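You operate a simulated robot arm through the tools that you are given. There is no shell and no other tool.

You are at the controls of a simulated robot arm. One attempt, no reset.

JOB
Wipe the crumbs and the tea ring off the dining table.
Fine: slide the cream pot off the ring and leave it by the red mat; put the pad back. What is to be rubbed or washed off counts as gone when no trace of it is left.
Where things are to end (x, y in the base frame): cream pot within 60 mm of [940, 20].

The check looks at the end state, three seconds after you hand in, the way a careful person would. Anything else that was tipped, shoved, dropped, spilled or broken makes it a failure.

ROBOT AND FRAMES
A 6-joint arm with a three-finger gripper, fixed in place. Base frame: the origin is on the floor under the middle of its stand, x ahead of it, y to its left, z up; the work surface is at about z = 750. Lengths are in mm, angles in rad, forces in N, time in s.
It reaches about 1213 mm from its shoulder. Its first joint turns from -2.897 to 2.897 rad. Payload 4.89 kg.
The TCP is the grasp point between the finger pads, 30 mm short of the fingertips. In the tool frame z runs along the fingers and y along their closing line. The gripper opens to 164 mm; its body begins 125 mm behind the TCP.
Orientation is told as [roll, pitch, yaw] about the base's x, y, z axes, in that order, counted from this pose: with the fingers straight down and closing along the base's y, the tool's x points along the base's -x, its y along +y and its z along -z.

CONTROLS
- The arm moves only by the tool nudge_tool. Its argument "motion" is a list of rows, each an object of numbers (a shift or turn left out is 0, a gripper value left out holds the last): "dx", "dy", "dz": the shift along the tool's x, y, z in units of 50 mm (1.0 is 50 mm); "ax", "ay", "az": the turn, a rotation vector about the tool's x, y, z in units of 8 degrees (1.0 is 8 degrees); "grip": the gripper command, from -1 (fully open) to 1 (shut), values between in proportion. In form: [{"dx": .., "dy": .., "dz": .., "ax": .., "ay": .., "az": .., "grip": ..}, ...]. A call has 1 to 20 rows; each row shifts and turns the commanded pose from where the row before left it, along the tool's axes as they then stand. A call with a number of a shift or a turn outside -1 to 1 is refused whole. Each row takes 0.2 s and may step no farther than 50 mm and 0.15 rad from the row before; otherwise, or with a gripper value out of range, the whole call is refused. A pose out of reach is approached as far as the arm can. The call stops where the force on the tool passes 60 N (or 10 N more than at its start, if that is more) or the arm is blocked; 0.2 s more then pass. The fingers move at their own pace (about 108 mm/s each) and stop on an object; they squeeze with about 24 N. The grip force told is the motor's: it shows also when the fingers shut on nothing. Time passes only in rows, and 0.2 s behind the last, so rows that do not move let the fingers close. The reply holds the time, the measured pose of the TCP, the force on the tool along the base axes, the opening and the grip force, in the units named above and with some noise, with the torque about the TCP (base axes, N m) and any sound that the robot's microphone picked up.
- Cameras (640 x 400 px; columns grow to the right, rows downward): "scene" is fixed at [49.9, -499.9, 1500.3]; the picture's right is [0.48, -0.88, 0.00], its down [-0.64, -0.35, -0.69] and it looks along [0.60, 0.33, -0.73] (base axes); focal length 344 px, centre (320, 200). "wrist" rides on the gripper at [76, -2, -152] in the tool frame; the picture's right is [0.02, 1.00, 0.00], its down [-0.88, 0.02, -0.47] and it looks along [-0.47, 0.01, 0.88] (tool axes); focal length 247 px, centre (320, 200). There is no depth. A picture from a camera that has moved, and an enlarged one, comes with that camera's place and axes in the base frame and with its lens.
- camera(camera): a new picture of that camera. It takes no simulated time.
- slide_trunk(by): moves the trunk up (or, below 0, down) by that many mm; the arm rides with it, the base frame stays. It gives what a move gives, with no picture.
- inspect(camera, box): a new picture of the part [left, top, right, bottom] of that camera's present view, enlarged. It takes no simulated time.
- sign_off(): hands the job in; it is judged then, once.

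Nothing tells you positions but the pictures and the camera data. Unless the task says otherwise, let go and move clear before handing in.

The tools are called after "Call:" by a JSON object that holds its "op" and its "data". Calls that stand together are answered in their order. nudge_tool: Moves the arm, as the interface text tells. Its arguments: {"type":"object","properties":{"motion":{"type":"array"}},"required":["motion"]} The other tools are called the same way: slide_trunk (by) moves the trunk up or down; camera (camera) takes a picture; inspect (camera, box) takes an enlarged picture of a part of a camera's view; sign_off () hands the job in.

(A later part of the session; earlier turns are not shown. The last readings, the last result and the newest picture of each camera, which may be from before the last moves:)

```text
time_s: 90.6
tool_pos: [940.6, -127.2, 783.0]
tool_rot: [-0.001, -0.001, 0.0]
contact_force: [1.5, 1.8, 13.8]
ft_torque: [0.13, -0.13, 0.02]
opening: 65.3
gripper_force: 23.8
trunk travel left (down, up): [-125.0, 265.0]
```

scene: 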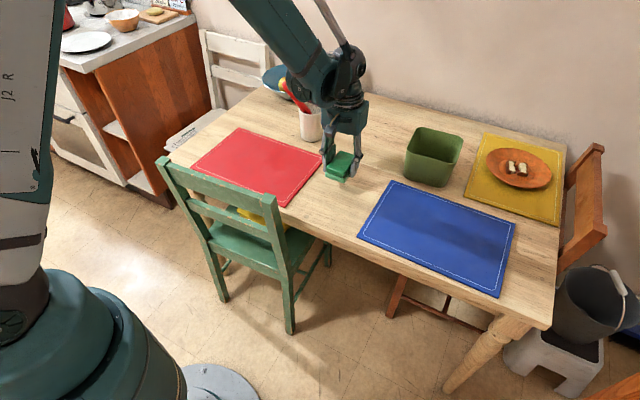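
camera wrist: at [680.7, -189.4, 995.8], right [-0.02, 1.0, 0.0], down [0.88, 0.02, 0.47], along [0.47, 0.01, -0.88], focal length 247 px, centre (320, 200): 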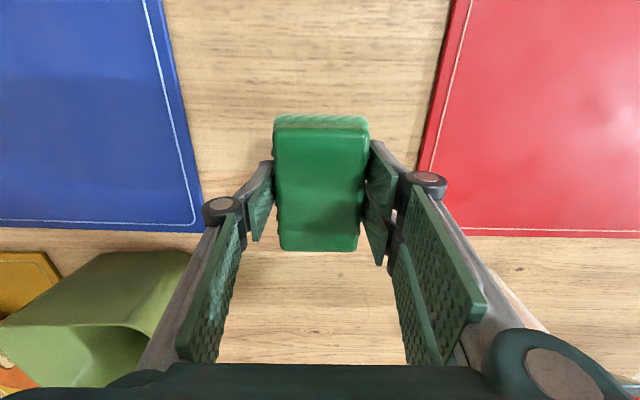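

Contact is firm at about 14 N. While I'm here I'll sweep once more over the ring area with the same pressure.

Call:
{"op": "nudge_tool", "data": {"motion": [{"dx": 0.2}, {"dx": 0.35}, {"dx": 0.35}, {"dx": 0.35}, {"dx": 0.25}, {"dy": -0.3}, {"dy": -0.25, "dx": -0.2}, {"dx": -0.35}, {"dx": -0.35}, {"dx": -0.35}, {"dx": -0.35}, {"dx": -0.2}, {"dy": -0.3}, {"dy": -0.3, "dx": 0.2}, {"dx": 0.35}, {"dx": 0.35}, {"dx": 0.35}, {"dx": 0.35}, {"dx": 0.2}, {}]}}

Call:
{"op": "nudge_tool", "data": {"motion": [{"dy": -0.3}, {"dy": -0.3, "dx": -0.2}, {"dx": -0.35}, {"dx": -0.35}, {"dx": -0.35}, {"dx": -0.35}, {"dx": -0.2}, {}]}}

Call:
{"op": "camera", "data": {"camera": "wrist"}}

```text
time_s: 94.8
tool_pos: [867.5, -183.0, 781.8]
tool_rot: [0.0, 0.0, 0.002]
contact_force: [0.1, -0.3, 0.6]
ft_torque: [-0.04, 0.0, 0.03]
opening: 65.3
gripper_force: 24.4
trunk travel left (down, up): [-125.0, 265.0]
```

```text
time_s: 96.6
tool_pos: [956.9, -214.7, 781.8]
tool_rot: [0.0, -0.001, 0.0]
contact_force: [-0.1, 0.0, -0.5]
ft_torque: [0.03, 0.01, 0.03]
opening: 65.1
gripper_force: 24.1
trunk travel left (down, up): [-125.0, 265.0]
```

```text
taken
camera wrist: at [880.5, -216.9, 934.7], right [-0.02, 1.0, 0.0], down [0.88, 0.02, 0.47], along [0.47, 0.01, -0.88], focal length 247 px, centre (320, 200)
```

wrist: 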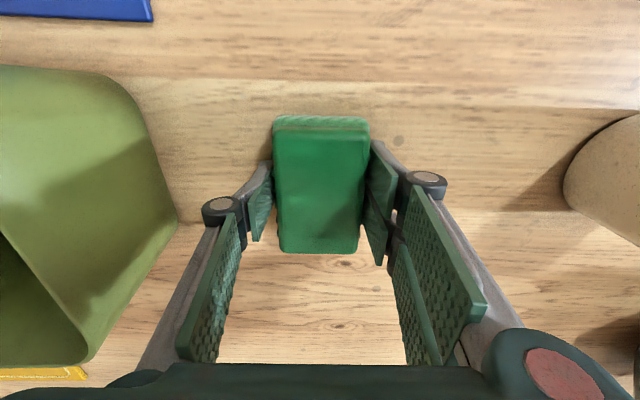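

I'll lift slowly and back away to x ≈ 690. That keeps clear of the green bin before I go sideways toward the pad's home.

Call:
{"op": "nudge_tool", "data": {"motion": [{"dz": -0.04}, {"dz": -0.06}, {"dz": -0.1}, {"dz": -0.15}, {"dz": -0.2}, {"dz": -0.2}, {"dz": -0.2}, {"dz": -0.15, "dx": 0.2}, {"dx": 0.4}, {"dx": 0.6}, {"dx": 0.7}, {"dx": 0.7}, {"dx": 0.7}, {"dx": 0.7}, {"dx": 0.6}, {"dx": 0.4}, {"dx": 0.25}, {"dx": 0.1}, {}]}}

Call:
{"op": "camera", "data": {"camera": "wrist"}}

Call:
{"op": "inspect", "data": {"camera": "wrist", "box": [240, 240, 480, 370]}}

```text
time_s: 100.6
tool_pos: [689.2, -216.8, 838.6]
tool_rot: [0.0, -0.001, -0.001]
contact_force: [-0.1, 0.5, -0.2]
ft_torque: [-0.04, -0.02, 0.01]
opening: 65.1
gripper_force: 24.3
trunk travel left (down, up): [-125.0, 265.0]
```

```text
taken
camera wrist: at [614.0, -218.3, 989.0], right [-0.02, 1.0, 0.0], down [0.88, 0.02, 0.47], along [0.47, 0.01, -0.88], focal length 247 px, centre (320, 200)
```

wrist: 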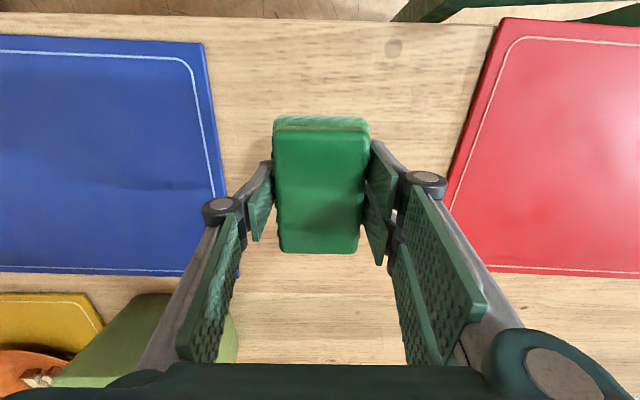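

```text
2.67 times, centred on (360, 305) of wrist
camera zoom: at [614.0, -218.3, 989.0], right [-0.02, 1.0, 0.0], down [0.88, 0.02, 0.47], along [0.47, 0.01, -0.88], focal length 659 px, centre (213, -80)
```

zoom: 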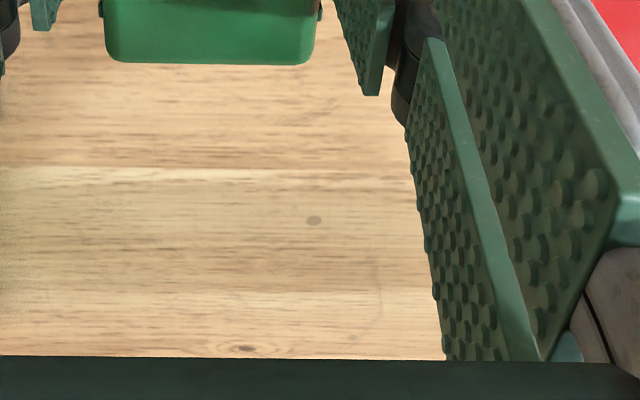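

The ring and crumb areas look clean. I'll carry the pad back over the blue mat to its home and check the whole table from the scene camera once the arm is out of the way.

Call:
{"op": "nudge_tool", "data": {"motion": [{"dy": -0.15, "dz": -0.1}, {"dy": -0.3}, {"dy": -0.5}, {"dy": -0.7}, {"dy": -0.8}, {"dy": -0.8}, {"dy": -0.8}, {"dy": -0.8}, {"dy": -0.8}, {"dy": -0.8}, {"dy": -0.8}, {"dy": -0.8}, {"dy": -0.8}, {"dy": -0.7}, {"dy": -0.5}, {"dy": -0.3}, {"dy": -0.15}, {}]}}

Call:
{"op": "camera", "data": {"camera": "scene"}}

Call:
{"op": "inspect", "data": {"camera": "scene", "box": [320, 110, 420, 180]}}

Call:
{"op": "inspect", "data": {"camera": "scene", "box": [290, 160, 390, 230]}}

Call:
{"op": "inspect", "data": {"camera": "wrist", "box": [220, 90, 420, 270]}}

```text
time_s: 104.4
tool_pos: [690.7, -737.1, 841.5]
tool_rot: [0.0, -0.001, -0.001]
contact_force: [1.1, 0.3, -0.7]
ft_torque: [-0.01, -0.04, -0.03]
opening: 65.1
gripper_force: 23.7
trunk travel left (down, up): [-125.0, 265.0]
```

```text
taken
```

scene: 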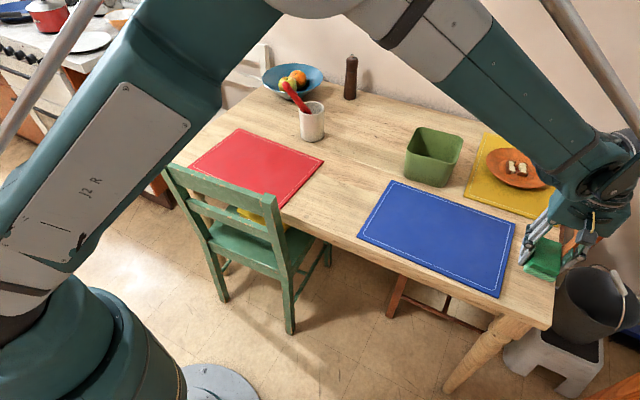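

```text
5.71 times, centred on (370, 145) of scene
camera zoom: at [49.9, -499.9, 1500.3], right [0.48, -0.88, 0.0], down [-0.64, -0.35, -0.69], along [0.6, 0.33, -0.73], focal length 1967 px, centre (34, 514)
```

zoom: 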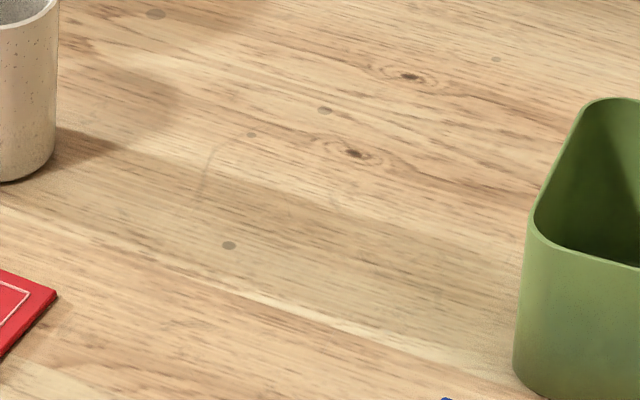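

```text
5.71 times, centred on (340, 195) of scene
camera zoom: at [49.9, -499.9, 1500.3], right [0.48, -0.88, 0.0], down [-0.64, -0.35, -0.69], along [0.6, 0.33, -0.73], focal length 1967 px, centre (206, 229)
```

zoom: 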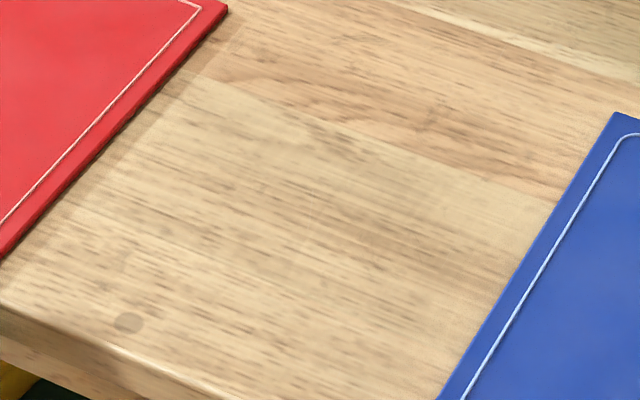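

```text
2.22 times, centred on (320, 180) of wrist
camera zoom: at [614.4, -739.9, 994.3], right [-0.02, 1.0, 0.0], down [0.88, 0.02, 0.47], along [0.47, 0.01, -0.88], focal length 549 px, centre (320, 244)
```

zoom: 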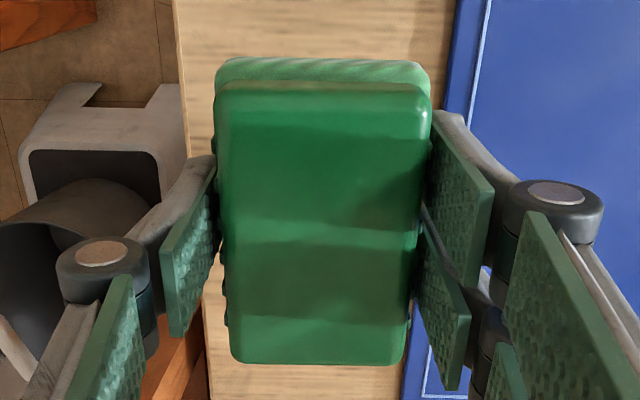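

The table is clean from the scene camera. The faint line and grey dots were there from the start and are unaffected by rubbing, so they are wood marks. Now I'll align the pad over its home and lower it; the TCP target is about (675, -745.7).

Call:
{"op": "nudge_tool", "data": {"motion": [{"dx": 0.1, "dy": -0.06}, {"dx": 0.15, "dy": -0.1}, {"dx": 0.05}, {"dz": 0.2}, {"dz": 0.3}, {"dz": 0.3}, {"dz": 0.2}, {"dz": 0.1}, {}]}}

Call:
{"op": "inspect", "data": {"camera": "scene", "box": [490, 220, 590, 320]}}

Call:
{"op": "inspect", "data": {"camera": "wrist", "box": [220, 90, 420, 270]}}

```text
time_s: 106.4
tool_pos: [674.9, -747.8, 787.9]
tool_rot: [0.0, -0.001, 0.0]
contact_force: [0.5, 0.1, -0.6]
ft_torque: [-0.02, -0.02, 0.02]
opening: 65.2
gripper_force: 23.3
trunk travel left (down, up): [-125.0, 265.0]
```

```text
4.00 times, centred on (540, 270) of scene
camera zoom: at [49.9, -499.9, 1500.3], right [0.48, -0.88, 0.0], down [-0.64, -0.35, -0.69], along [0.6, 0.33, -0.73], focal length 1377 px, centre (-560, -80)
```

zoom: 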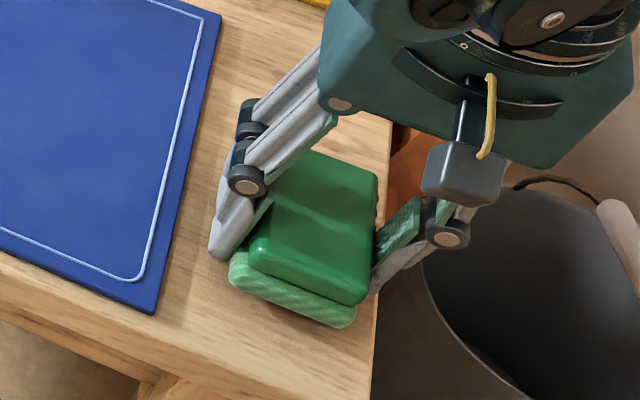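

```text
2.22 times, centred on (320, 180) of wrist
camera zoom: at [598.9, -750.0, 939.1], right [-0.02, 1.0, 0.0], down [0.88, 0.02, 0.47], along [0.47, 0.01, -0.88], focal length 549 px, centre (320, 244)
```

zoom: 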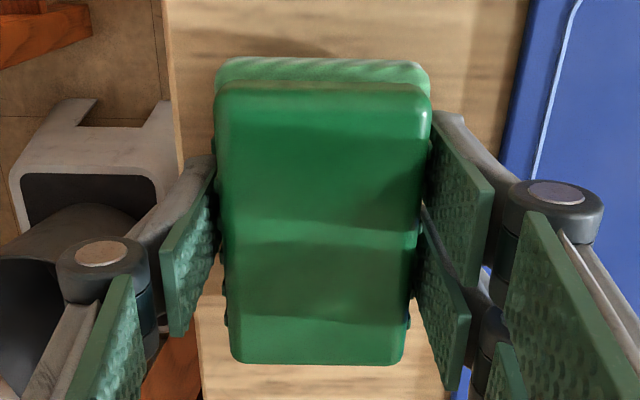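

The pad is nearly down and close to where it started. I'll nudge 2 mm in +y and lower to contact.

Call:
{"op": "nudge_tool", "data": {"motion": [{"dy": 0.04, "dz": 0.04}, {"dz": 0.03}, {"dz": 0.02}, {}]}}

Call:
{"op": "inspect", "data": {"camera": "scene", "box": [460, 220, 620, 320]}}

```text
time_s: 107.4
tool_pos: [673.0, -744.8, 783.0]
tool_rot: [0.001, 0.0, 0.0]
contact_force: [-0.7, -0.5, -0.9]
ft_torque: [0.01, -0.03, -0.01]
opening: 65.6
gripper_force: 24.0
trunk travel left (down, up): [-125.0, 265.0]
```

```text
4.00 times, centred on (540, 270) of scene
camera zoom: at [49.9, -499.9, 1500.3], right [0.48, -0.88, 0.0], down [-0.64, -0.35, -0.69], along [0.6, 0.33, -0.73], focal length 1377 px, centre (-560, -80)
```

zoom: 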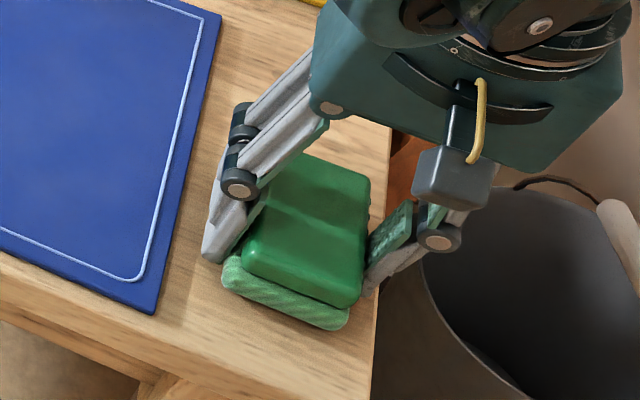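

Compared with the original picture the pad is within a millimetre or two of its start position. I'll lower to touch.

Call:
{"op": "nudge_tool", "data": {"motion": [{"dz": 0.015, "dx": -0.03}, {"dz": 0.015}, {}]}}

```text
time_s: 108.2
tool_pos: [675.0, -743.6, 781.5]
tool_rot: [-0.002, 0.001, 0.001]
contact_force: [0.1, -0.1, 0.4]
ft_torque: [0.0, 0.02, -0.01]
opening: 65.3
gripper_force: 24.1
trunk travel left (down, up): [-125.0, 265.0]
```

Call:
{"op": "nudge_tool", "data": {"motion": [{"dz": 0.015, "dy": -0.02}, {"dz": 0.01}, {}]}}

```text
time_s: 109.0
tool_pos: [674.5, -745.9, 781.3]
tool_rot: [-0.001, 0.0, 0.001]
contact_force: [7.3, 3.9, 18.6]
ft_torque: [0.26, -0.22, -0.05]
opening: 65.3
gripper_force: 24.3
trunk travel left (down, up): [-125.0, 265.0]
```

The pad is on the table. I'll ease off slightly, release and check before lifting.

Call:
{"op": "nudge_tool", "data": {"motion": [{"dz": -0.01}, {"grip": 0.15}, {"grip": 0.08}, {"grip": 0.0}, {"grip": -0.05}, {}]}}

Call:
{"op": "inspect", "data": {"camera": "scene", "box": [460, 220, 620, 320]}}

Call:
{"op": "inspect", "data": {"camera": "wrist", "box": [220, 90, 420, 270]}}

```text
time_s: 110.4
tool_pos: [676.3, -746.4, 780.0]
tool_rot: [-0.001, -0.001, -0.001]
contact_force: [0.4, 0.1, -0.2]
ft_torque: [-0.02, 0.01, -0.01]
opening: 86.3
gripper_force: 0.0
trunk travel left (down, up): [-125.0, 265.0]
```

```text
4.00 times, centred on (540, 270) of scene
camera zoom: at [49.9, -499.9, 1500.3], right [0.48, -0.88, 0.0], down [-0.64, -0.35, -0.69], along [0.6, 0.33, -0.73], focal length 1377 px, centre (-560, -80)
```

zoom: 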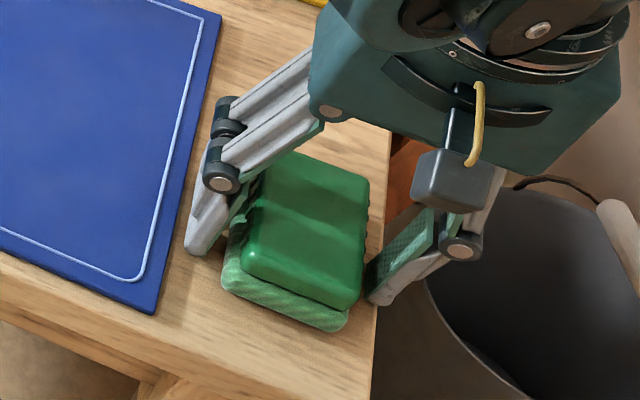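

```text
2.22 times, centred on (320, 180) of wrist
camera zoom: at [598.8, -748.6, 932.1], right [-0.02, 1.0, 0.0], down [0.88, 0.02, 0.47], along [0.47, 0.01, -0.88], focal length 549 px, centre (320, 244)
```

zoom: 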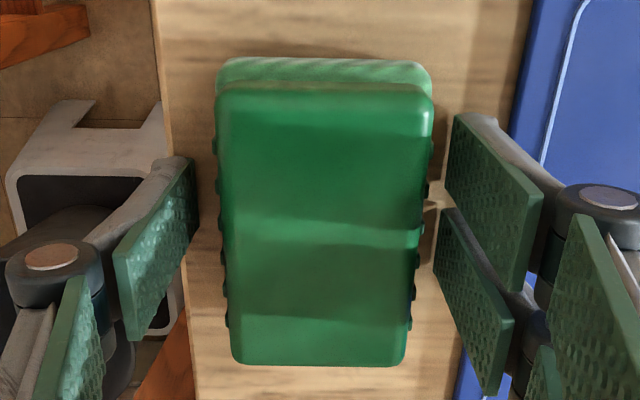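

Released, and the pad is flat. I'll lift straight up and compare with the starting picture.

Call:
{"op": "nudge_tool", "data": {"motion": [{"dz": -0.2}, {"dz": -0.4}, {"dz": -0.6}, {"dz": -0.9}, {"dz": -0.9}, {"dz": -0.9}, {"dz": -0.9}, {"dz": -0.9}, {"dz": -0.6}, {"dz": -0.3}, {}]}}

Call:
{"op": "inspect", "data": {"camera": "scene", "box": [460, 220, 620, 320]}}

Call:
{"op": "camera", "data": {"camera": "wrist"}}

Call:
{"op": "camera", "data": {"camera": "scene"}}

```text
time_s: 112.8
tool_pos: [675.3, -747.8, 1109.2]
tool_rot: [-0.001, 0.001, -0.001]
contact_force: [-0.5, -0.6, 0.3]
ft_torque: [-0.05, 0.0, 0.01]
opening: 86.0
gripper_force: 0.0
trunk travel left (down, up): [-125.0, 265.0]
```

```text
4.00 times, centred on (540, 270) of scene
camera zoom: at [49.9, -499.9, 1500.3], right [0.48, -0.88, 0.0], down [-0.64, -0.35, -0.69], along [0.6, 0.33, -0.73], focal length 1377 px, centre (-560, -80)
```

zoom: 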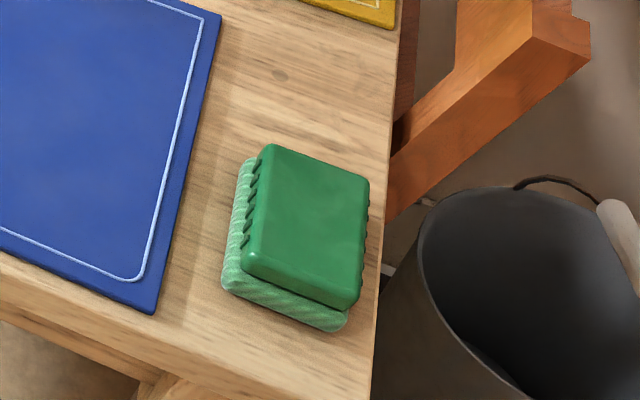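

```text
taken
camera wrist: at [599.7, -749.8, 1261.7], right [-0.02, 1.0, 0.0], down [0.88, 0.02, 0.47], along [0.47, 0.01, -0.88], focal length 247 px, centre (320, 200)
```

wrist: 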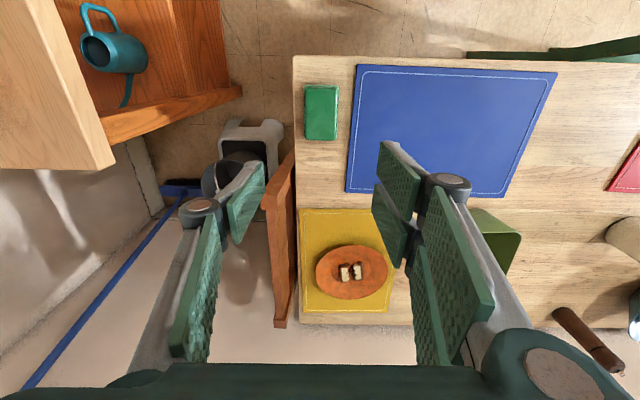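

```text
taken
```

scene: 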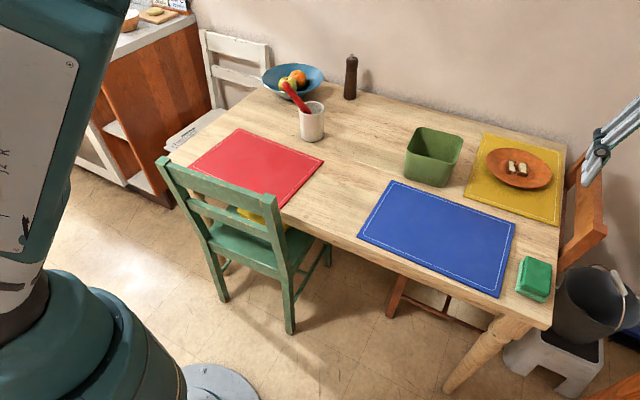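

The pad is back within a few millimetres, and everything else is where it was. I'll check the cleaned areas closely before handing in.

Call:
{"op": "inspect", "data": {"camera": "scene", "box": [325, 130, 395, 180]}}

Call:
{"op": "inspect", "data": {"camera": "scene", "box": [310, 170, 390, 220]}}

Call:
{"op": "nudge_tool", "data": {"motion": [{"dy": 0.4, "grip": -0.2}, {"dy": 0.9}, {"dy": 0.9}, {"dy": 0.9}, {"dy": 0.9}, {"dy": 0.9}, {"dy": 0.9}, {"dy": 0.9}, {"dy": 0.9}, {"dy": 0.9}, {"dy": 0.9}, {"dy": 0.9}, {"dy": 0.4}, {}]}}

Call:
{"op": "camera", "data": {"camera": "wrist"}}

```text
8.00 times, centred on (360, 155) of scene
camera zoom: at [49.9, -499.9, 1500.3], right [0.48, -0.88, 0.0], down [-0.64, -0.35, -0.69], along [0.6, 0.33, -0.73], focal length 2754 px, centre (0, 560)
```

zoom: 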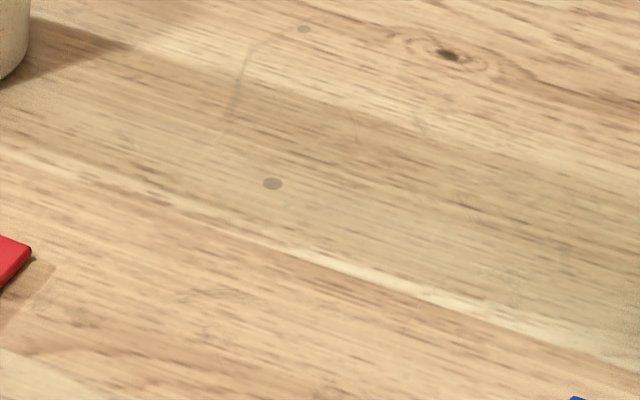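

```text
8.00 times, centred on (350, 195) of scene
camera zoom: at [49.9, -499.9, 1500.3], right [0.48, -0.88, 0.0], down [-0.64, -0.35, -0.69], along [0.6, 0.33, -0.73], focal length 2754 px, centre (80, 240)
```

zoom: 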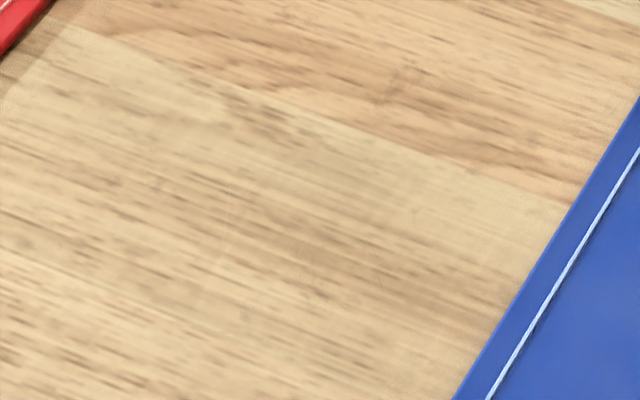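

```text
time_s: 115.8
tool_pos: [673.3, -212.2, 1111.9]
tool_rot: [0.0, -0.001, 0.0]
contact_force: [-0.2, 0.4, -0.3]
ft_torque: [-0.01, -0.04, 0.03]
opening: 98.5
gripper_force: 0.0
trunk travel left (down, up): [-125.0, 265.0]
```

```text
taken
camera wrist: at [598.3, -215.3, 1263.7], right [-0.02, 1.0, 0.0], down [0.88, 0.02, 0.47], along [0.47, 0.01, -0.88], focal length 247 px, centre (320, 200)
```

wrist: 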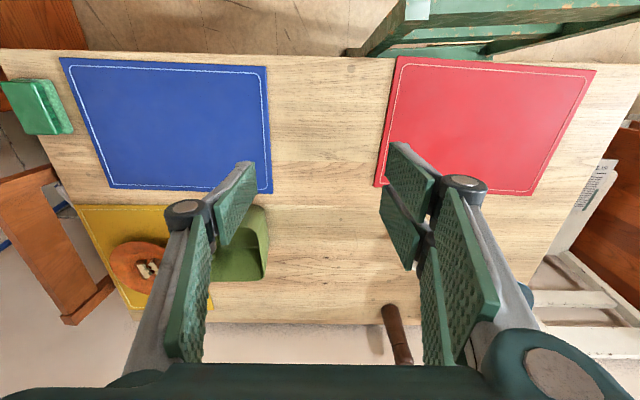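

The crumbs and ring are gone, but comparing close-ups, the red mat's far-right corner has moved about 10 mm from before; a finger must have brushed it during the wipe. I'll measure the shift with the same zoom boxes as earlier.

Call:
{"op": "inspect", "data": {"camera": "scene", "box": [250, 50, 400, 180]}}

Call:
{"op": "inspect", "data": {"camera": "scene", "box": [270, 100, 430, 210]}}

Call:
{"op": "camera", "data": {"camera": "scene"}}

```text
3.08 times, centred on (325, 115) of scene
camera zoom: at [49.9, -499.9, 1500.3], right [0.48, -0.88, 0.0], down [-0.64, -0.35, -0.69], along [0.6, 0.33, -0.73], focal length 1059 px, centre (305, 462)
```

zoom: 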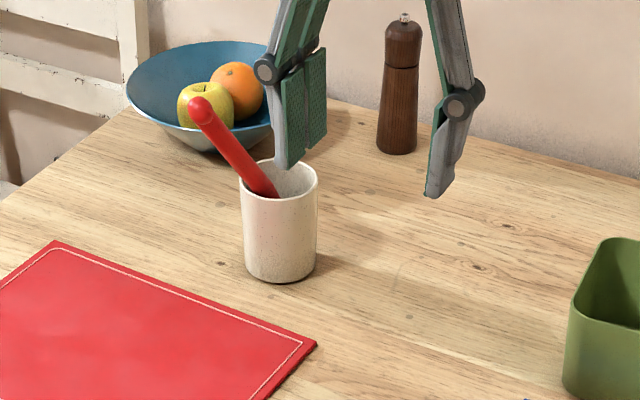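

```text
3.64 times, centred on (350, 155) of scene
camera zoom: at [49.9, -499.9, 1500.3], right [0.48, -0.88, 0.0], down [-0.64, -0.35, -0.69], along [0.6, 0.33, -0.73], focal length 1252 px, centre (211, 364)
```

zoom: 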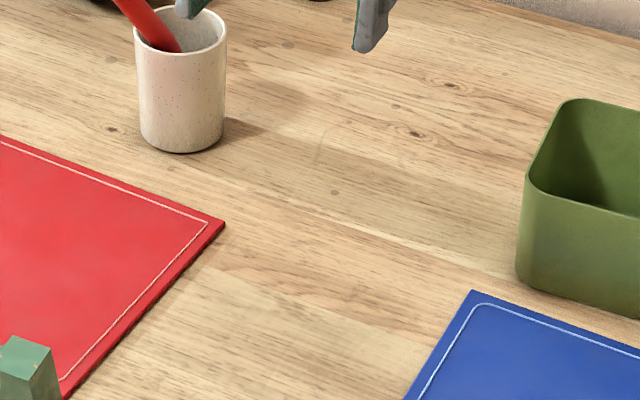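

```text
taken
```

scene: 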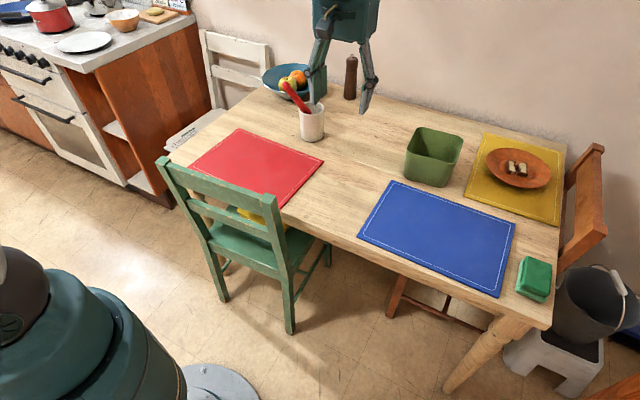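

The red mat has been turned a few degrees, with its far-right corner pulled toward the robot by roughly 20 mm. I'll go back to my earlier viewing pose so I can compare the same view directly.

Call:
{"op": "nudge_tool", "data": {"motion": [{"dx": -0.4, "dy": 0.25, "dz": -0.36, "grip": -1}, {"dx": -0.39, "dy": 0.25, "dz": -0.36}, {}, {}]}}

Call:
{"op": "camera", "data": {"camera": "wrist"}}

```text
time_s: 116.8
tool_pos: [715.7, -186.8, 1146.7]
tool_rot: [0.0, 0.002, 0.001]
contact_force: [0.2, -0.3, 0.6]
ft_torque: [-0.01, 0.01, 0.04]
opening: 164.0
gripper_force: 0.0
trunk travel left (down, up): [-125.0, 265.0]
```

```text
taken
camera wrist: at [639.2, -188.5, 1299.3], right [-0.02, 1.0, 0.0], down [0.88, 0.02, 0.47], along [0.47, 0.01, -0.88], focal length 247 px, centre (320, 200)
```

wrist: 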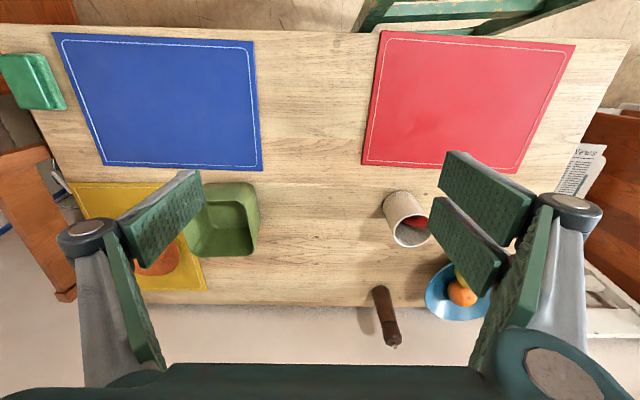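

The mat has turned about -2.6° and its centre has shifted about (-12, +2) mm. Its original centre was (724, 99.5), square to the table. I'll try to restore it by pressing the open fingertips flat on it and dragging it back, starting with the gripper over its centre.

Call:
{"op": "nudge_tool", "data": {"motion": [{"dy": 0.4, "grip": -1}, {"dy": 0.9}, {"dy": 0.9}, {"dy": 0.9}, {"dy": 0.9}, {"dy": 0.9}, {"dy": 0.6}, {"dy": 0.28, "dx": 0.07}, {}]}}

Call:
{"op": "camera", "data": {"camera": "wrist"}}

Call:
{"op": "camera", "data": {"camera": "scene"}}

```text
time_s: 118.8
tool_pos: [712.5, 103.9, 1146.5]
tool_rot: [0.0, -0.001, 0.0]
contact_force: [0.0, -0.1, -0.5]
ft_torque: [-0.02, 0.0, 0.01]
opening: 164.1
gripper_force: 0.1
trunk travel left (down, up): [-125.0, 265.0]
```

```text
taken
camera wrist: at [637.0, 101.3, 1299.1], right [-0.02, 1.0, 0.0], down [0.88, 0.02, 0.47], along [0.47, 0.01, -0.88], focal length 247 px, centre (320, 200)
```

wrist: 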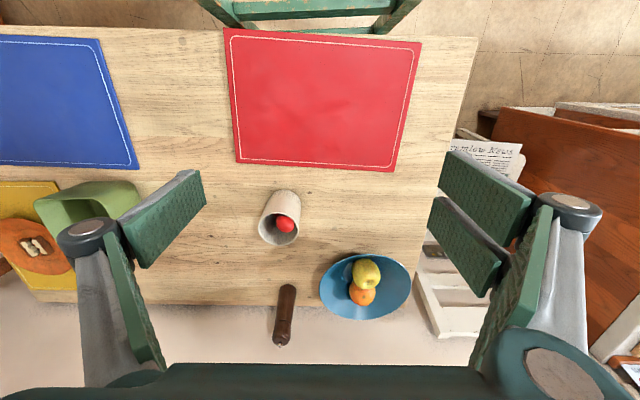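

```text
taken
```

scene: 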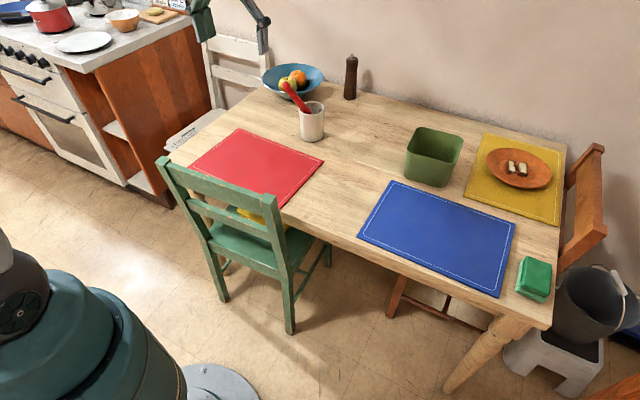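

Call:
{"op": "inspect", "data": {"camera": "wrist", "box": [200, 10, 450, 190]}}

Call:
{"op": "inspect", "data": {"camera": "scene", "box": [150, 110, 350, 350]}}

```text
2.22 times, centred on (325, 100) of wrist
camera zoom: at [637.0, 101.3, 1299.1], right [-0.02, 1.0, 0.0], down [0.88, 0.02, 0.47], along [0.47, 0.01, -0.88], focal length 549 px, centre (309, 422)
```

zoom: 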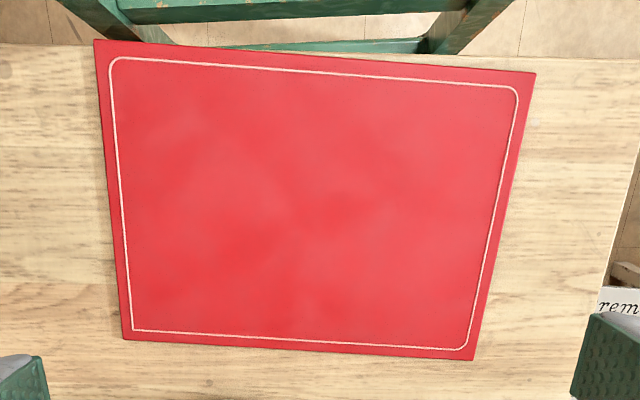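

```text
1.67 times, centred on (250, 230) of scene
camera zoom: at [49.9, -499.9, 1500.3], right [0.48, -0.88, 0.0], down [-0.64, -0.35, -0.69], along [0.6, 0.33, -0.73], focal length 574 px, centre (437, 150)
```

zoom: 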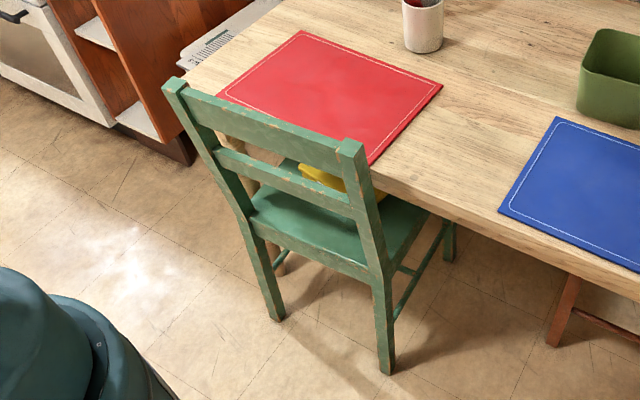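

The view confirms it: the mat centre is at (712.5, 101.7), turned -2.4°. I'll lower the open gripper over its centre, slowing near the surface.

Call:
{"op": "nudge_tool", "data": {"motion": [{"dz": 0.4, "dy": -0.03}, {"dz": 0.9}, {"dz": 0.9}, {"dz": 0.9}, {"dz": 0.9}, {"dz": 0.9}, {"dz": 0.8}, {"dz": 0.4}, {"dz": 0.2}, {}]}}

Call:
{"op": "camera", "data": {"camera": "wrist"}}

Call:
{"op": "camera", "data": {"camera": "scene"}}

```text
time_s: 121.0
tool_pos: [710.9, 101.1, 831.9]
tool_rot: [0.0, 0.0, -0.001]
contact_force: [0.3, 1.0, -0.1]
ft_torque: [0.03, 0.0, -0.01]
opening: 164.0
gripper_force: 0.2
trunk travel left (down, up): [-125.0, 265.0]
```

```text
taken
camera wrist: at [634.9, 98.4, 983.0], right [-0.02, 1.0, 0.0], down [0.88, 0.02, 0.47], along [0.47, 0.01, -0.88], focal length 247 px, centre (320, 200)
```

wrist: 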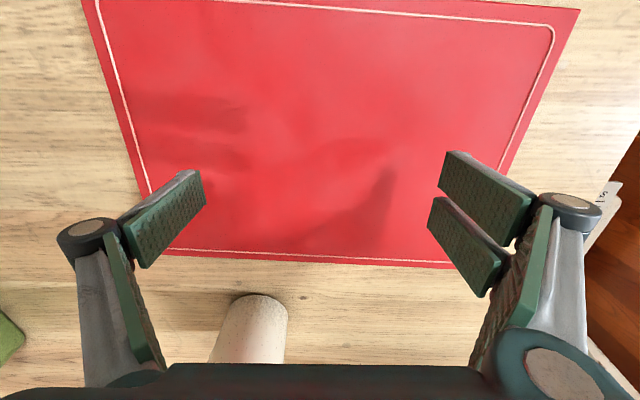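

```text
taken
```

scene: 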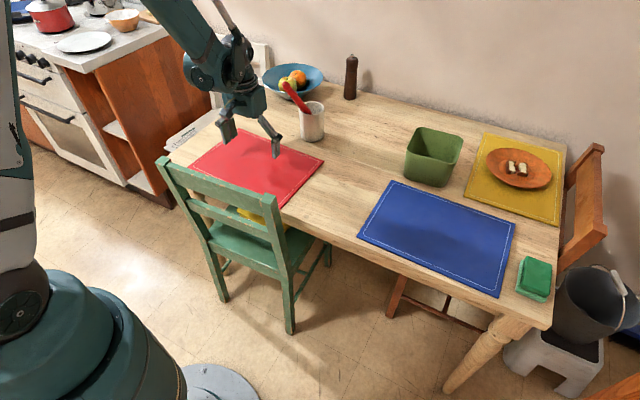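

Call:
{"op": "nudge_tool", "data": {"motion": [{"dz": 0.3}, {"dz": 0.3}, {"dz": 0.2}, {"dz": 0.06}, {}]}}

Call:
{"op": "nudge_tool", "data": {"motion": [{"dz": 0.03}, {"dz": 0.03}, {}]}}

```text
time_s: 122.2
tool_pos: [710.4, 99.3, 788.3]
tool_rot: [0.001, 0.0, -0.001]
contact_force: [-0.2, -0.1, 0.0]
ft_torque: [0.01, 0.06, 0.01]
opening: 164.1
gripper_force: 0.1
trunk travel left (down, up): [-125.0, 265.0]
```

```text
time_s: 123.0
tool_pos: [709.9, 101.4, 784.5]
tool_rot: [0.001, 0.0, 0.0]
contact_force: [0.2, 0.0, -1.4]
ft_torque: [-0.01, 0.02, 0.0]
opening: 163.8
gripper_force: 0.0
trunk travel left (down, up): [-125.0, 265.0]
```

Call:
{"op": "nudge_tool", "data": {"motion": [{"dz": 0.02}, {"dz": 0.02}, {}]}}

Call:
{"op": "inspect", "data": {"camera": "wrist", "box": [100, 100, 560, 300]}}

```text
time_s: 123.8
tool_pos: [711.4, 101.2, 782.9]
tool_rot: [0.0, 0.0, -0.001]
contact_force: [0.6, 0.0, -0.3]
ft_torque: [-0.03, -0.03, -0.02]
opening: 164.3
gripper_force: 0.1
trunk travel left (down, up): [-125.0, 265.0]
```

```text
1.39 times, centred on (330, 200) of wrist
camera zoom: at [634.8, 99.1, 935.2], right [-0.02, 1.0, 0.0], down [0.88, 0.02, 0.47], along [0.47, 0.01, -0.88], focal length 344 px, centre (306, 200)
```

zoom: 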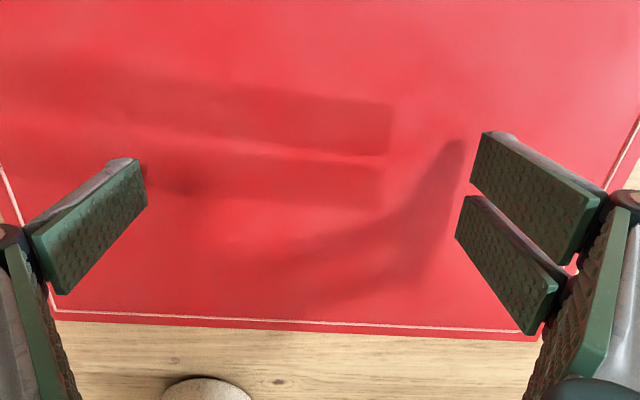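

No contact yet. I'll keep lowering in small steps.

Call:
{"op": "nudge_tool", "data": {"motion": [{"dz": 0.02}, {"dz": 0.02}, {}]}}

Call:
{"op": "nudge_tool", "data": {"motion": [{"dz": 0.02}, {"dz": 0.02}, {}]}}

```text
time_s: 124.6
tool_pos: [711.1, 100.7, 780.6]
tool_rot: [0.0, 0.0, 0.0]
contact_force: [-0.6, -1.0, -0.4]
ft_torque: [0.01, -0.01, 0.01]
opening: 164.0
gripper_force: 0.1
trunk travel left (down, up): [-125.0, 265.0]
```

```text
time_s: 125.4
tool_pos: [711.0, 100.6, 778.8]
tool_rot: [0.001, -0.002, 0.001]
contact_force: [0.8, -0.4, 0.5]
ft_torque: [0.0, 0.02, -0.03]
opening: 164.2
gripper_force: 0.1
trunk travel left (down, up): [-125.0, 265.0]
```

Call:
{"op": "nudge_tool", "data": {"motion": [{"dz": 0.03}, {"dz": 0.03}, {}]}}

Call:
{"op": "nudge_tool", "data": {"motion": [{"dz": 0.03}, {"dz": 0.03}, {}]}}

Call:
{"op": "inspect", "data": {"camera": "wrist", "box": [100, 100, 560, 300]}}

```text
time_s: 126.2
tool_pos: [711.9, 100.0, 777.1]
tool_rot: [-0.001, -0.001, 0.0]
contact_force: [-0.5, 0.2, -0.4]
ft_torque: [0.0, -0.02, 0.03]
opening: 164.1
gripper_force: 0.0
trunk travel left (down, up): [-125.0, 265.0]
```

```text
time_s: 127.0
tool_pos: [711.4, 100.9, 773.4]
tool_rot: [-0.002, -0.001, -0.001]
contact_force: [-0.3, 0.3, -0.5]
ft_torque: [-0.03, -0.03, -0.01]
opening: 164.1
gripper_force: 0.0
trunk travel left (down, up): [-125.0, 265.0]
```

```text
1.39 times, centred on (330, 200) of wrist
camera zoom: at [636.1, 98.1, 925.1], right [-0.02, 1.0, 0.0], down [0.88, 0.02, 0.47], along [0.47, 0.01, -0.88], focal length 344 px, centre (306, 200)
```

zoom: 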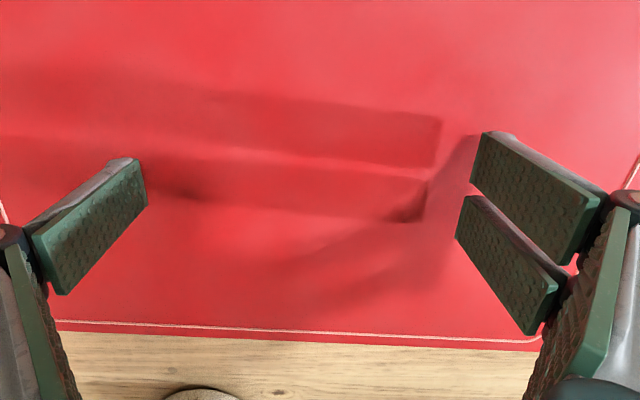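

With the fingers wide open the tips sit higher than nominal. I'll continue lowering carefully until they touch.

Call:
{"op": "nudge_tool", "data": {"motion": [{"dz": 0.03}, {"dz": 0.03}, {"dz": 0.03}, {}]}}

Call:
{"op": "nudge_tool", "data": {"motion": [{"dz": 0.03}, {"dz": 0.03}, {}]}}

Call:
{"op": "nudge_tool", "data": {"motion": [{"dz": 0.02}, {"dz": 0.02}, {}]}}

```text
time_s: 128.0
tool_pos: [709.5, 101.0, 770.1]
tool_rot: [0.001, 0.001, 0.0]
contact_force: [0.1, 0.2, -0.7]
ft_torque: [-0.01, 0.0, 0.02]
opening: 163.9
gripper_force: 0.1
trunk travel left (down, up): [-125.0, 265.0]
```

```text
time_s: 128.8
tool_pos: [710.6, 101.7, 765.3]
tool_rot: [0.0, 0.0, 0.0]
contact_force: [-0.5, -0.1, -0.3]
ft_torque: [-0.04, -0.02, 0.02]
opening: 164.1
gripper_force: 0.0
trunk travel left (down, up): [-125.0, 265.0]
```

```text
time_s: 129.6
tool_pos: [710.9, 101.1, 764.5]
tool_rot: [0.0, 0.0, 0.001]
contact_force: [0.0, 0.2, -0.5]
ft_torque: [0.0, 0.0, 0.0]
opening: 164.3
gripper_force: 0.2
trunk travel left (down, up): [-125.0, 265.0]
```

Call:
{"op": "camera", "data": {"camera": "wrist"}}

Call:
{"op": "inspect", "data": {"camera": "scene", "box": [190, 90, 340, 220]}}

```text
taken
camera wrist: at [635.0, 99.0, 915.4], right [-0.02, 1.0, 0.0], down [0.88, 0.02, 0.47], along [0.47, 0.01, -0.88], focal length 247 px, centre (320, 200)
```

wrist: 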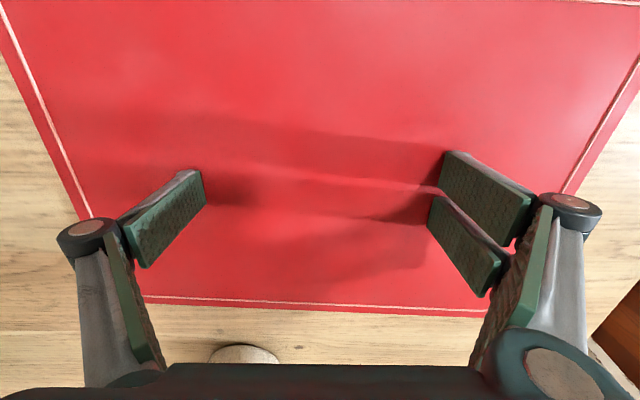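

```text
3.08 times, centred on (265, 155) of scene
camera zoom: at [49.9, -499.9, 1500.3], right [0.48, -0.88, 0.0], down [-0.64, -0.35, -0.69], along [0.6, 0.33, -0.73], focal length 1059 px, centre (489, 338)
```

zoom: 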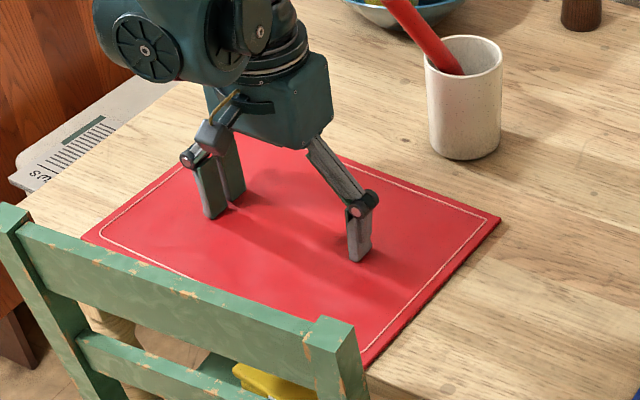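

The tips are close to the mat now. Small steps again.

Call:
{"op": "nudge_tool", "data": {"motion": [{"dz": 0.03}, {"dz": 0.02}, {}]}}

Call:
{"op": "nudge_tool", "data": {"motion": [{"dz": 0.03}, {"dz": 0.02}, {}]}}

Call:
{"op": "nudge_tool", "data": {"motion": [{"dz": 0.02}, {"dz": 0.02}, {}]}}

```text
time_s: 130.4
tool_pos: [710.9, 100.8, 762.4]
tool_rot: [-0.001, -0.002, -0.002]
contact_force: [6.3, 3.5, 33.0]
ft_torque: [0.99, 0.04, -0.19]
opening: 164.6
gripper_force: 0.6
trunk travel left (down, up): [-125.0, 265.0]
```

```text
time_s: 130.8
tool_pos: [711.0, 101.8, 761.3]
tool_rot: [0.001, -0.003, 0.001]
contact_force: [-0.9, 1.1, 41.9]
ft_torque: [0.73, 0.21, -0.25]
opening: 164.5
gripper_force: 0.8
trunk travel left (down, up): [-125.0, 265.0]
stopped in row 2: the force on the tool passed its limit at 64 N (the readings are from after the stop); the commanded pose is now the measured one
```

```text
time_s: 131.3
tool_pos: [711.6, 101.4, 762.2]
tool_rot: [0.0, -0.004, 0.001]
contact_force: [-3.8, 0.9, 45.8]
ft_torque: [0.63, 0.27, -0.17]
opening: 164.7
gripper_force: 0.6
trunk travel left (down, up): [-125.0, 265.0]
stopped in row 2: the force on the tool passed its limit at 64 N (the readings are from after the stop); the commanded pose is now the measured one
```

Contact is firm at about 46 N. I'll ease off slightly, then try dragging and turning the mat a little as a first test.

Call:
{"op": "nudge_tool", "data": {"motion": [{"dz": -0.01}, {}]}}

Call:
{"op": "nudge_tool", "data": {"motion": [{"dx": -0.04, "dy": -0.007, "az": -0.05}, {"dx": -0.04, "dy": -0.007, "az": -0.05}, {"dx": -0.04, "dy": -0.007, "az": -0.05}, {}]}}

Call:
{"op": "camera", "data": {"camera": "wrist"}}

Call:
{"op": "inspect", "data": {"camera": "scene", "box": [190, 90, 340, 220]}}

```text
time_s: 131.9
tool_pos: [710.7, 100.8, 761.3]
tool_rot: [0.001, -0.003, 0.0]
contact_force: [-7.5, 0.7, 45.2]
ft_torque: [0.64, 0.27, 0.17]
opening: 164.8
gripper_force: 0.3
trunk travel left (down, up): [-125.0, 265.0]
```

```text
time_s: 132.9
tool_pos: [717.3, 101.7, 761.6]
tool_rot: [0.0, -0.004, 0.021]
contact_force: [-8.2, 1.6, 19.5]
ft_torque: [0.7, 0.16, 0.33]
opening: 164.7
gripper_force: 0.3
trunk travel left (down, up): [-125.0, 265.0]
```

```text
taken
camera wrist: at [641.8, 96.6, 913.2], right [-0.04, 1.0, 0.0], down [0.88, 0.04, 0.48], along [0.48, 0.02, -0.88], focal length 247 px, centre (320, 200)
```

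wrist: 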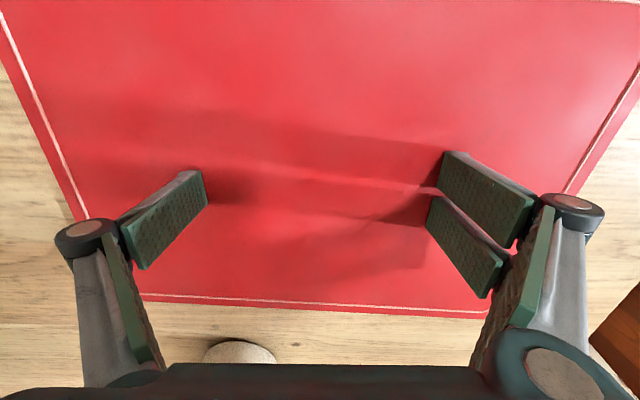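

```text
3.08 times, centred on (265, 155) of scene
camera zoom: at [49.9, -499.9, 1500.3], right [0.48, -0.88, 0.0], down [-0.64, -0.35, -0.69], along [0.6, 0.33, -0.73], focal length 1059 px, centre (489, 338)
```

zoom: 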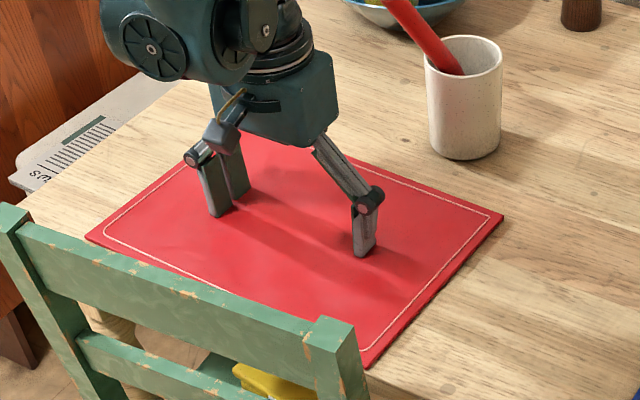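

The mat follows the fingertips. I'll continue the rest of the correction, then lift and measure.

Call:
{"op": "nudge_tool", "data": {"motion": [{"dz": 0.01}, {"dx": -0.04, "dy": -0.012, "az": -0.05}, {"dx": -0.04, "dy": -0.012, "az": -0.05}, {"dx": -0.04, "dy": -0.012, "az": -0.05}, {}]}}

Call:
{"op": "inspect", "data": {"camera": "scene", "box": [190, 90, 340, 220]}}

```text
time_s: 134.1
tool_pos: [722.6, 99.7, 760.2]
tool_rot: [-0.001, -0.005, 0.043]
contact_force: [-14.2, 8.8, 45.3]
ft_torque: [1.9, 0.51, 0.4]
opening: 165.6
gripper_force: 24.3
trunk travel left (down, up): [-125.0, 265.0]
```

```text
3.08 times, centred on (265, 155) of scene
camera zoom: at [49.9, -499.9, 1500.3], right [0.48, -0.88, 0.0], down [-0.64, -0.35, -0.69], along [0.6, 0.33, -0.73], focal length 1059 px, centre (489, 338)
```

zoom: 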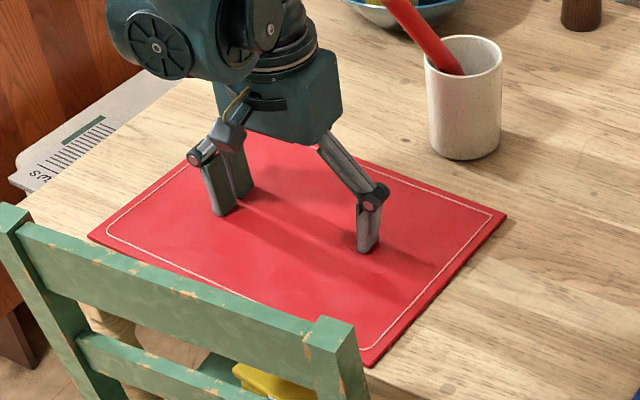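

I'll lift off straight up and measure the mat from the same high pose.

Call:
{"op": "nudge_tool", "data": {"motion": [{"dz": -0.03}, {"dz": -0.1}, {"dz": -0.3}, {"dz": -0.7}, {"dz": -0.9}, {"dz": -0.9}, {"dz": -0.9}, {"dz": -0.9}, {"dz": -0.9}, {"dz": -0.9}, {"dz": -0.7}, {"dz": -0.4, "az": 0.15}, {"az": 0.15, "dz": -0.09}, {}]}}

Call:
{"op": "camera", "data": {"camera": "wrist"}}

Call:
{"op": "inspect", "data": {"camera": "wrist", "box": [200, 10, 450, 190]}}

Call:
{"op": "inspect", "data": {"camera": "scene", "box": [250, 50, 400, 180]}}

```text
time_s: 137.1
tool_pos: [722.3, 99.9, 1144.4]
tool_rot: [0.0, -0.002, 0.0]
contact_force: [0.4, 0.5, 0.1]
ft_torque: [0.01, -0.06, -0.01]
opening: 163.9
gripper_force: 0.1
trunk travel left (down, up): [-125.0, 265.0]
```

```text
taken
camera wrist: at [647.0, 97.3, 1297.3], right [-0.02, 1.0, 0.0], down [0.88, 0.02, 0.47], along [0.47, 0.01, -0.88], focal length 247 px, centre (320, 200)
```

wrist: 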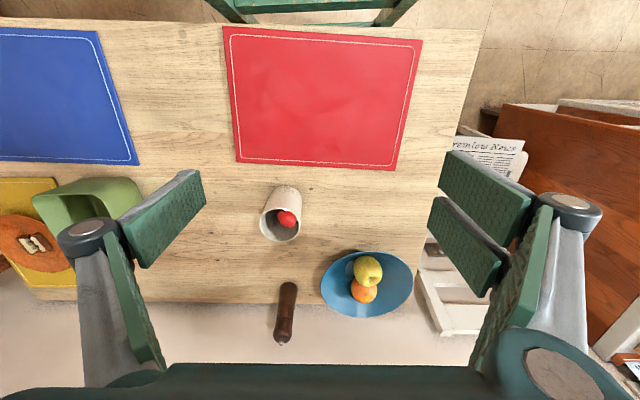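

```text
2.22 times, centred on (325, 100) of wrist
camera zoom: at [647.0, 97.3, 1297.3], right [-0.02, 1.0, 0.0], down [0.88, 0.02, 0.47], along [0.47, 0.01, -0.88], focal length 549 px, centre (309, 422)
```

zoom: 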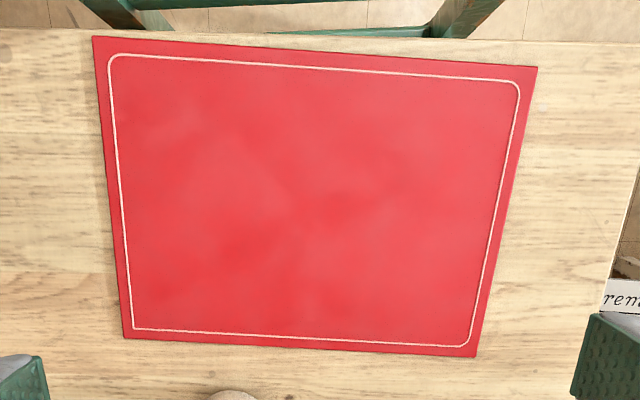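

```text
3.08 times, centred on (325, 115) of scene
camera zoom: at [49.9, -499.9, 1500.3], right [0.48, -0.88, 0.0], down [-0.64, -0.35, -0.69], along [0.6, 0.33, -0.73], focal length 1059 px, centre (305, 462)
```

zoom: 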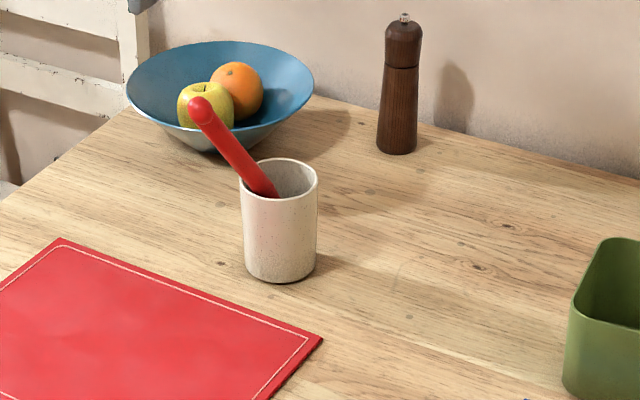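

Translation followed but rotation mostly didn't; the fingers flexed. The mat still needs about +2.3° and a few millimetres in +x. Pressing closed fingertips near its right end and dragging +x about 10 mm should give that combination, so I'll set up for it.

Call:
{"op": "nudge_tool", "data": {"motion": [{"dy": -0.3, "grip": 1}, {"dy": -0.8}, {"dy": -0.8}, {"dy": -0.5, "dx": 0.08}, {"dy": -0.3}, {"dz": 0.4}, {"dz": 0.9}, {"dz": 0.9}, {"dz": 0.9}, {"dz": 0.9}, {"dz": 0.9}, {"dz": 0.9}, {"dz": 0.6}, {"dz": 0.3}, {}]}}

Call:
{"op": "camera", "data": {"camera": "wrist"}}

Call:
{"op": "inspect", "data": {"camera": "scene", "box": [190, 90, 340, 220]}}

```text
time_s: 140.3
tool_pos: [721.7, -35.3, 813.6]
tool_rot: [0.0, -0.001, 0.0]
contact_force: [0.8, -0.2, 0.2]
ft_torque: [-0.01, 0.01, -0.02]
opening: 0.2
gripper_force: 23.9
trunk travel left (down, up): [-125.0, 265.0]
```

```text
taken
camera wrist: at [646.4, -38.2, 964.7], right [-0.02, 1.0, 0.0], down [0.88, 0.02, 0.47], along [0.47, 0.01, -0.88], focal length 247 px, centre (320, 200)
```

wrist: 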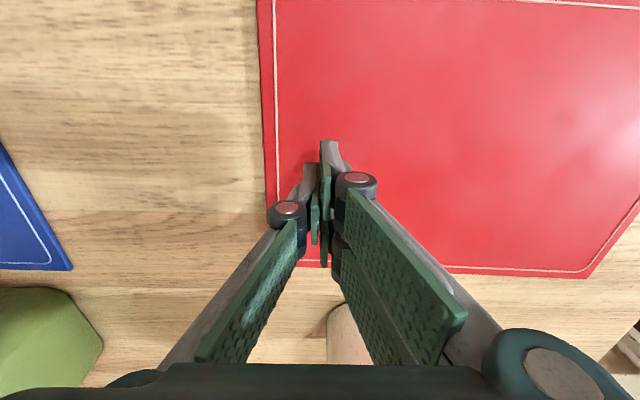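

```text
3.08 times, centred on (265, 155) of scene
camera zoom: at [49.9, -499.9, 1500.3], right [0.48, -0.88, 0.0], down [-0.64, -0.35, -0.69], along [0.6, 0.33, -0.73], focal length 1059 px, centre (489, 338)
```

zoom: 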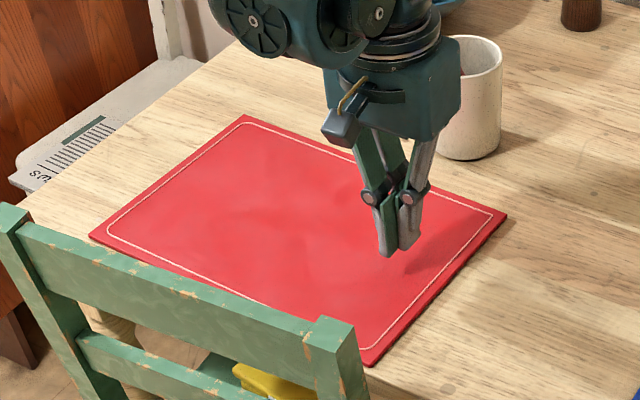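

Call:
{"op": "nudge_tool", "data": {"motion": [{"dz": 0.2}, {"dz": 0.2}, {"dz": 0.08}, {}]}}

```text
time_s: 141.3
tool_pos: [723.0, -36.5, 787.5]
tool_rot: [-0.002, -0.001, 0.0]
contact_force: [-0.9, -0.2, -0.6]
ft_torque: [0.01, 0.01, -0.02]
opening: 0.0
gripper_force: 24.5
trunk travel left (down, up): [-125.0, 265.0]
```

Call:
{"op": "nudge_tool", "data": {"motion": [{"dz": 0.03}, {"dz": 0.02}, {}]}}

```text
time_s: 142.1
tool_pos: [720.8, -36.2, 785.5]
tool_rot: [0.0, 0.0, -0.001]
contact_force: [0.0, 0.7, 0.3]
ft_torque: [-0.02, 0.0, 0.02]
opening: 0.0
gripper_force: 23.6
trunk travel left (down, up): [-125.0, 265.0]
```

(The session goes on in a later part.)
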